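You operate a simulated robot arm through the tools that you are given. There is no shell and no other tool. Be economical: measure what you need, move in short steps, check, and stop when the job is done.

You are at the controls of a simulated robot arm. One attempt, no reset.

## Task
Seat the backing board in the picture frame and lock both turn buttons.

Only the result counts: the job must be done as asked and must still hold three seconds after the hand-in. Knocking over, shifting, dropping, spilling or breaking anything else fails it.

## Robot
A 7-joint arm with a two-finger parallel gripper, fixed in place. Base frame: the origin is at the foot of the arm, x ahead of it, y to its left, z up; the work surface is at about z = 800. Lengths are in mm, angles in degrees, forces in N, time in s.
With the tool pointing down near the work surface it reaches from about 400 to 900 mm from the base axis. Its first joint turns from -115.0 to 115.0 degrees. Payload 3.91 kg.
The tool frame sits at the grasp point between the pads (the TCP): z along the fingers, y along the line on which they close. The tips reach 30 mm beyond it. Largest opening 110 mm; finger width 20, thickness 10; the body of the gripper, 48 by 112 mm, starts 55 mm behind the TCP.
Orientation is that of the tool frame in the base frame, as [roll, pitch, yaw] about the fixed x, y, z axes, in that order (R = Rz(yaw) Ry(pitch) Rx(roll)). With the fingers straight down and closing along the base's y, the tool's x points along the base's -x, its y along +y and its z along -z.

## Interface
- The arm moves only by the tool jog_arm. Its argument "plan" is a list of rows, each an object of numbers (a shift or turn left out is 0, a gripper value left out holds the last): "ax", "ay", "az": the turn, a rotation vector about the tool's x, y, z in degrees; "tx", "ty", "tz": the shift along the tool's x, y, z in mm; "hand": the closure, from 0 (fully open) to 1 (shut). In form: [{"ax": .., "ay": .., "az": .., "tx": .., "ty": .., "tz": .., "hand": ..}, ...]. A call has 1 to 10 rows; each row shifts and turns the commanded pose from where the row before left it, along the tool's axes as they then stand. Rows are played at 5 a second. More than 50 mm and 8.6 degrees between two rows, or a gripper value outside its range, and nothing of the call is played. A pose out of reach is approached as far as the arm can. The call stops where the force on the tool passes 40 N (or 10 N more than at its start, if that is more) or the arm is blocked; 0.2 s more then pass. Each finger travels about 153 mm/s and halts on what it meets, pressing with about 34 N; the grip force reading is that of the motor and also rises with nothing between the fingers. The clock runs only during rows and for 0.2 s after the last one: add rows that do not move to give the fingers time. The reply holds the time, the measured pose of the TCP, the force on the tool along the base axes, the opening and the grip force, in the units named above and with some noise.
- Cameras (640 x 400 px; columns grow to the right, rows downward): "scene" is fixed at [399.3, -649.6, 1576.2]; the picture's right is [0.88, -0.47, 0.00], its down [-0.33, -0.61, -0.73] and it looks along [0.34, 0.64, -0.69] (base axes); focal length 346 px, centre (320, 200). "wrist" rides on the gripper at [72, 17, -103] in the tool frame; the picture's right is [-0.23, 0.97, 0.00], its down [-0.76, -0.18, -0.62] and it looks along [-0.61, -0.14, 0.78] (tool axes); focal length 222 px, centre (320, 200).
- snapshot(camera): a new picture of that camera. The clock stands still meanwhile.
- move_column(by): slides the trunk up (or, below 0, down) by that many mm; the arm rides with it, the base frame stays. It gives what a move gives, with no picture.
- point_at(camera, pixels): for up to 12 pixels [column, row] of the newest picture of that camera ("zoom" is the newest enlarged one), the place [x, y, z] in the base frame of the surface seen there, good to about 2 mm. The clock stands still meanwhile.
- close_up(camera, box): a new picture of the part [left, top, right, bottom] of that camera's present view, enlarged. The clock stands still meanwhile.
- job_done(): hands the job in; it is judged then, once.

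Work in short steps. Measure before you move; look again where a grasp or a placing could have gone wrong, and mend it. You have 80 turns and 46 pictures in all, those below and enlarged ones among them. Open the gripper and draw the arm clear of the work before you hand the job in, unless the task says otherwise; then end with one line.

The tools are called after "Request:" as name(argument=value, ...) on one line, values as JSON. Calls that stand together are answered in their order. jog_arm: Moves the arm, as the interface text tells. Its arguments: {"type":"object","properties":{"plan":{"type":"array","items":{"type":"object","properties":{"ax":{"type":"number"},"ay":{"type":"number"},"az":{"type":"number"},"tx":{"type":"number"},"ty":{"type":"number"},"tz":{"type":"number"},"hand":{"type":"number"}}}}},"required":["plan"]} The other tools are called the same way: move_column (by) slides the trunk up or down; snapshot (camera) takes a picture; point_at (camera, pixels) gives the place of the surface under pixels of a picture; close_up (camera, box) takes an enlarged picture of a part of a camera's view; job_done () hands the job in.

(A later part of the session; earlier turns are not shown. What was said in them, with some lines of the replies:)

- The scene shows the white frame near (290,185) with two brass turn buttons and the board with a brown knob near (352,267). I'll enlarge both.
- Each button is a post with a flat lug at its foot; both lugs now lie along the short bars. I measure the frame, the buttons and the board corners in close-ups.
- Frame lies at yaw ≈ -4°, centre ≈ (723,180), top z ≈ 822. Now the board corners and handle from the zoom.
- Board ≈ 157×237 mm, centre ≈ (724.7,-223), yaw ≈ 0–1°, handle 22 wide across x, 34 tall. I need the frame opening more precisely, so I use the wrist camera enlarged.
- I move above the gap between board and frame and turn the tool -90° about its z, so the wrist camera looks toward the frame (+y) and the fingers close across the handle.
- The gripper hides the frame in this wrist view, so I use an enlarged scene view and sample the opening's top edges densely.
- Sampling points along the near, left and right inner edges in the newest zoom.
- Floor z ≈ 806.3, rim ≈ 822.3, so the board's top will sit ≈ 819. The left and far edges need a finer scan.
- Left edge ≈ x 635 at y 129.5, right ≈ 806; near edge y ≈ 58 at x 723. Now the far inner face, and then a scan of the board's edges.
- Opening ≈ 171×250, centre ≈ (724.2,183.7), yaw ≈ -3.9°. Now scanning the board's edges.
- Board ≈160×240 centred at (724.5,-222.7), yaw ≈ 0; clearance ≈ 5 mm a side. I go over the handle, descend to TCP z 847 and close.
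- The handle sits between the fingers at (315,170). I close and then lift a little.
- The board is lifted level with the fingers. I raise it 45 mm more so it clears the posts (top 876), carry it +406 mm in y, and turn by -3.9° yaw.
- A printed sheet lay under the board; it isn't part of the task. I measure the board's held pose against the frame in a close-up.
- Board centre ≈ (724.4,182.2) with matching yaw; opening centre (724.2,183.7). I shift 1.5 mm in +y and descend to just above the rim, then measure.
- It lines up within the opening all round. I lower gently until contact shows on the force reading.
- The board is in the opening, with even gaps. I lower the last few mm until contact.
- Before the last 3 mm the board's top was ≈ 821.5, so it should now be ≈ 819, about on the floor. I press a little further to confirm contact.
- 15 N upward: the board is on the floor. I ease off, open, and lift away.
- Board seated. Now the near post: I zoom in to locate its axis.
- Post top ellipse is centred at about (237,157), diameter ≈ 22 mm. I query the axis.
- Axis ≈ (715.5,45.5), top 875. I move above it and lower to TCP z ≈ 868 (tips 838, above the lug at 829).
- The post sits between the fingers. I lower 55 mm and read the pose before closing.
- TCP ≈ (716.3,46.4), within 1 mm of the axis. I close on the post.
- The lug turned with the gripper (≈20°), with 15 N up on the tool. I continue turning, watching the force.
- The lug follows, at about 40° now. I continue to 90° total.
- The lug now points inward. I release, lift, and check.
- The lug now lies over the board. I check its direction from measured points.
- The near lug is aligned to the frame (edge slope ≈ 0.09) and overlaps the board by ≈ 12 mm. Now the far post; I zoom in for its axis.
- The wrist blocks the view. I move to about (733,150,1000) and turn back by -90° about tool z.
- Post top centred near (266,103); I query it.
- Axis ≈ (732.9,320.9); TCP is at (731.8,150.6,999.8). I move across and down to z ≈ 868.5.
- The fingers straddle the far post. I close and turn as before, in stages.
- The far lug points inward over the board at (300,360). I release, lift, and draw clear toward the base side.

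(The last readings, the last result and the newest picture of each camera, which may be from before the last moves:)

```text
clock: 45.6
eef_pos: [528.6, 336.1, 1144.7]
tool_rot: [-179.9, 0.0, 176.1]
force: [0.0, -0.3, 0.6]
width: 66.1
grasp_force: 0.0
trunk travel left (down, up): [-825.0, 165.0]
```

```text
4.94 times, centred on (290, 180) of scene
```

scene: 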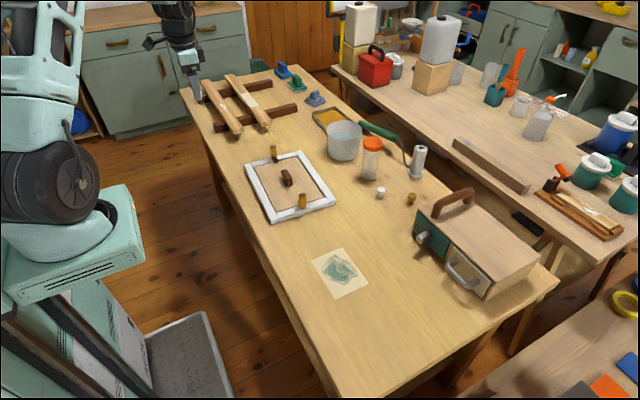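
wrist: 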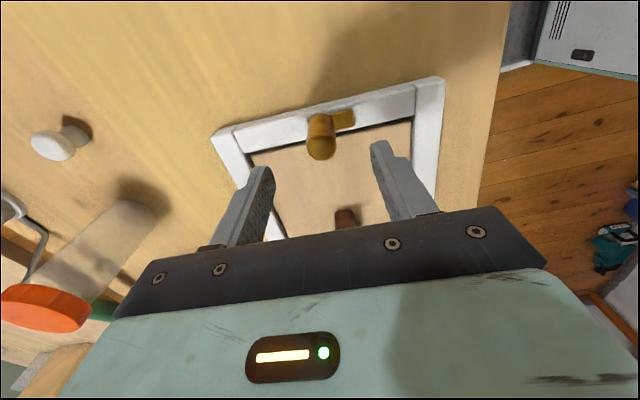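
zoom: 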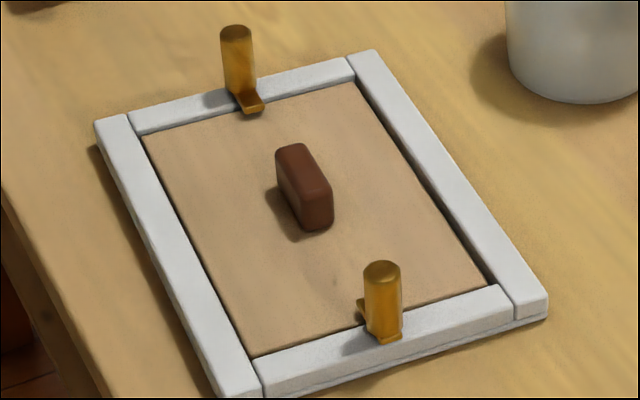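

Both lugs lie over the board. I check the board's level and the lug ends.

Request:
point_at(camera="zoom", pixels=[[155, 140], [350, 90], [475, 280], [255, 345], [240, 200], [255, 105], [247, 112], [265, 103], [362, 303], [385, 335], [300, 60], [400, 180]])

Request:
close_up(camera="scene", box=[260, 140, 300, 165])

```text
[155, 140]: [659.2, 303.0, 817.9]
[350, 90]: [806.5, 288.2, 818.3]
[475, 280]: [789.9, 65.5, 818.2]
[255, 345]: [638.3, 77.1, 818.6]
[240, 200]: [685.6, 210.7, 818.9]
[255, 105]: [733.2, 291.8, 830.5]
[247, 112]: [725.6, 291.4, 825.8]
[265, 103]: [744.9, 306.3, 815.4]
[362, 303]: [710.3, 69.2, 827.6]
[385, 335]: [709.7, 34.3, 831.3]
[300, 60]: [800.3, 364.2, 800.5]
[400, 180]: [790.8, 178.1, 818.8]
```

```text
16.00 times, centred on (280, 152) of scene
```

zoom: 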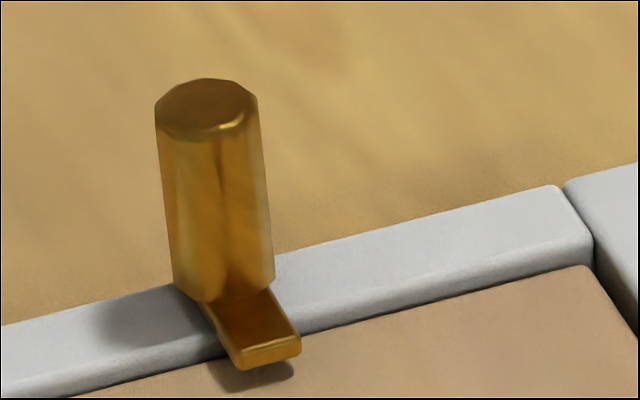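

The board is level at ≈ 818.4, below the rim. One last check of the far lug's direction.

Request:
point_at(camera="zoom", pixels=[[210, 310], [222, 330], [236, 352], [272, 297], [284, 315], [297, 334], [242, 353], [292, 340], [245, 358], [292, 345]])

```text
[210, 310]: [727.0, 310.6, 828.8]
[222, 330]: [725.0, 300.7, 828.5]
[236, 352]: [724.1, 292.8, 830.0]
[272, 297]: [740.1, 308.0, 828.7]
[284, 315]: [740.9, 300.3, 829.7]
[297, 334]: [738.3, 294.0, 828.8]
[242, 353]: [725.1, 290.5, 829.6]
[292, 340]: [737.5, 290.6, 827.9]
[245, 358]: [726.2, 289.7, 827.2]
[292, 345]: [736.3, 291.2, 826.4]
```

The far lug points straight inward: its mid-line runs from (733.5,309) to (731.3,291), and it overlaps the board. The gripper is open and clear, so I hand in.

Request:
job_done()

```text
The job is handed in.
```

The backing board is seated in the frame, with its top about 4 mm below the rim, and both turn buttons are turned inward over it. The gripper is open and clear, and the job is handed in.
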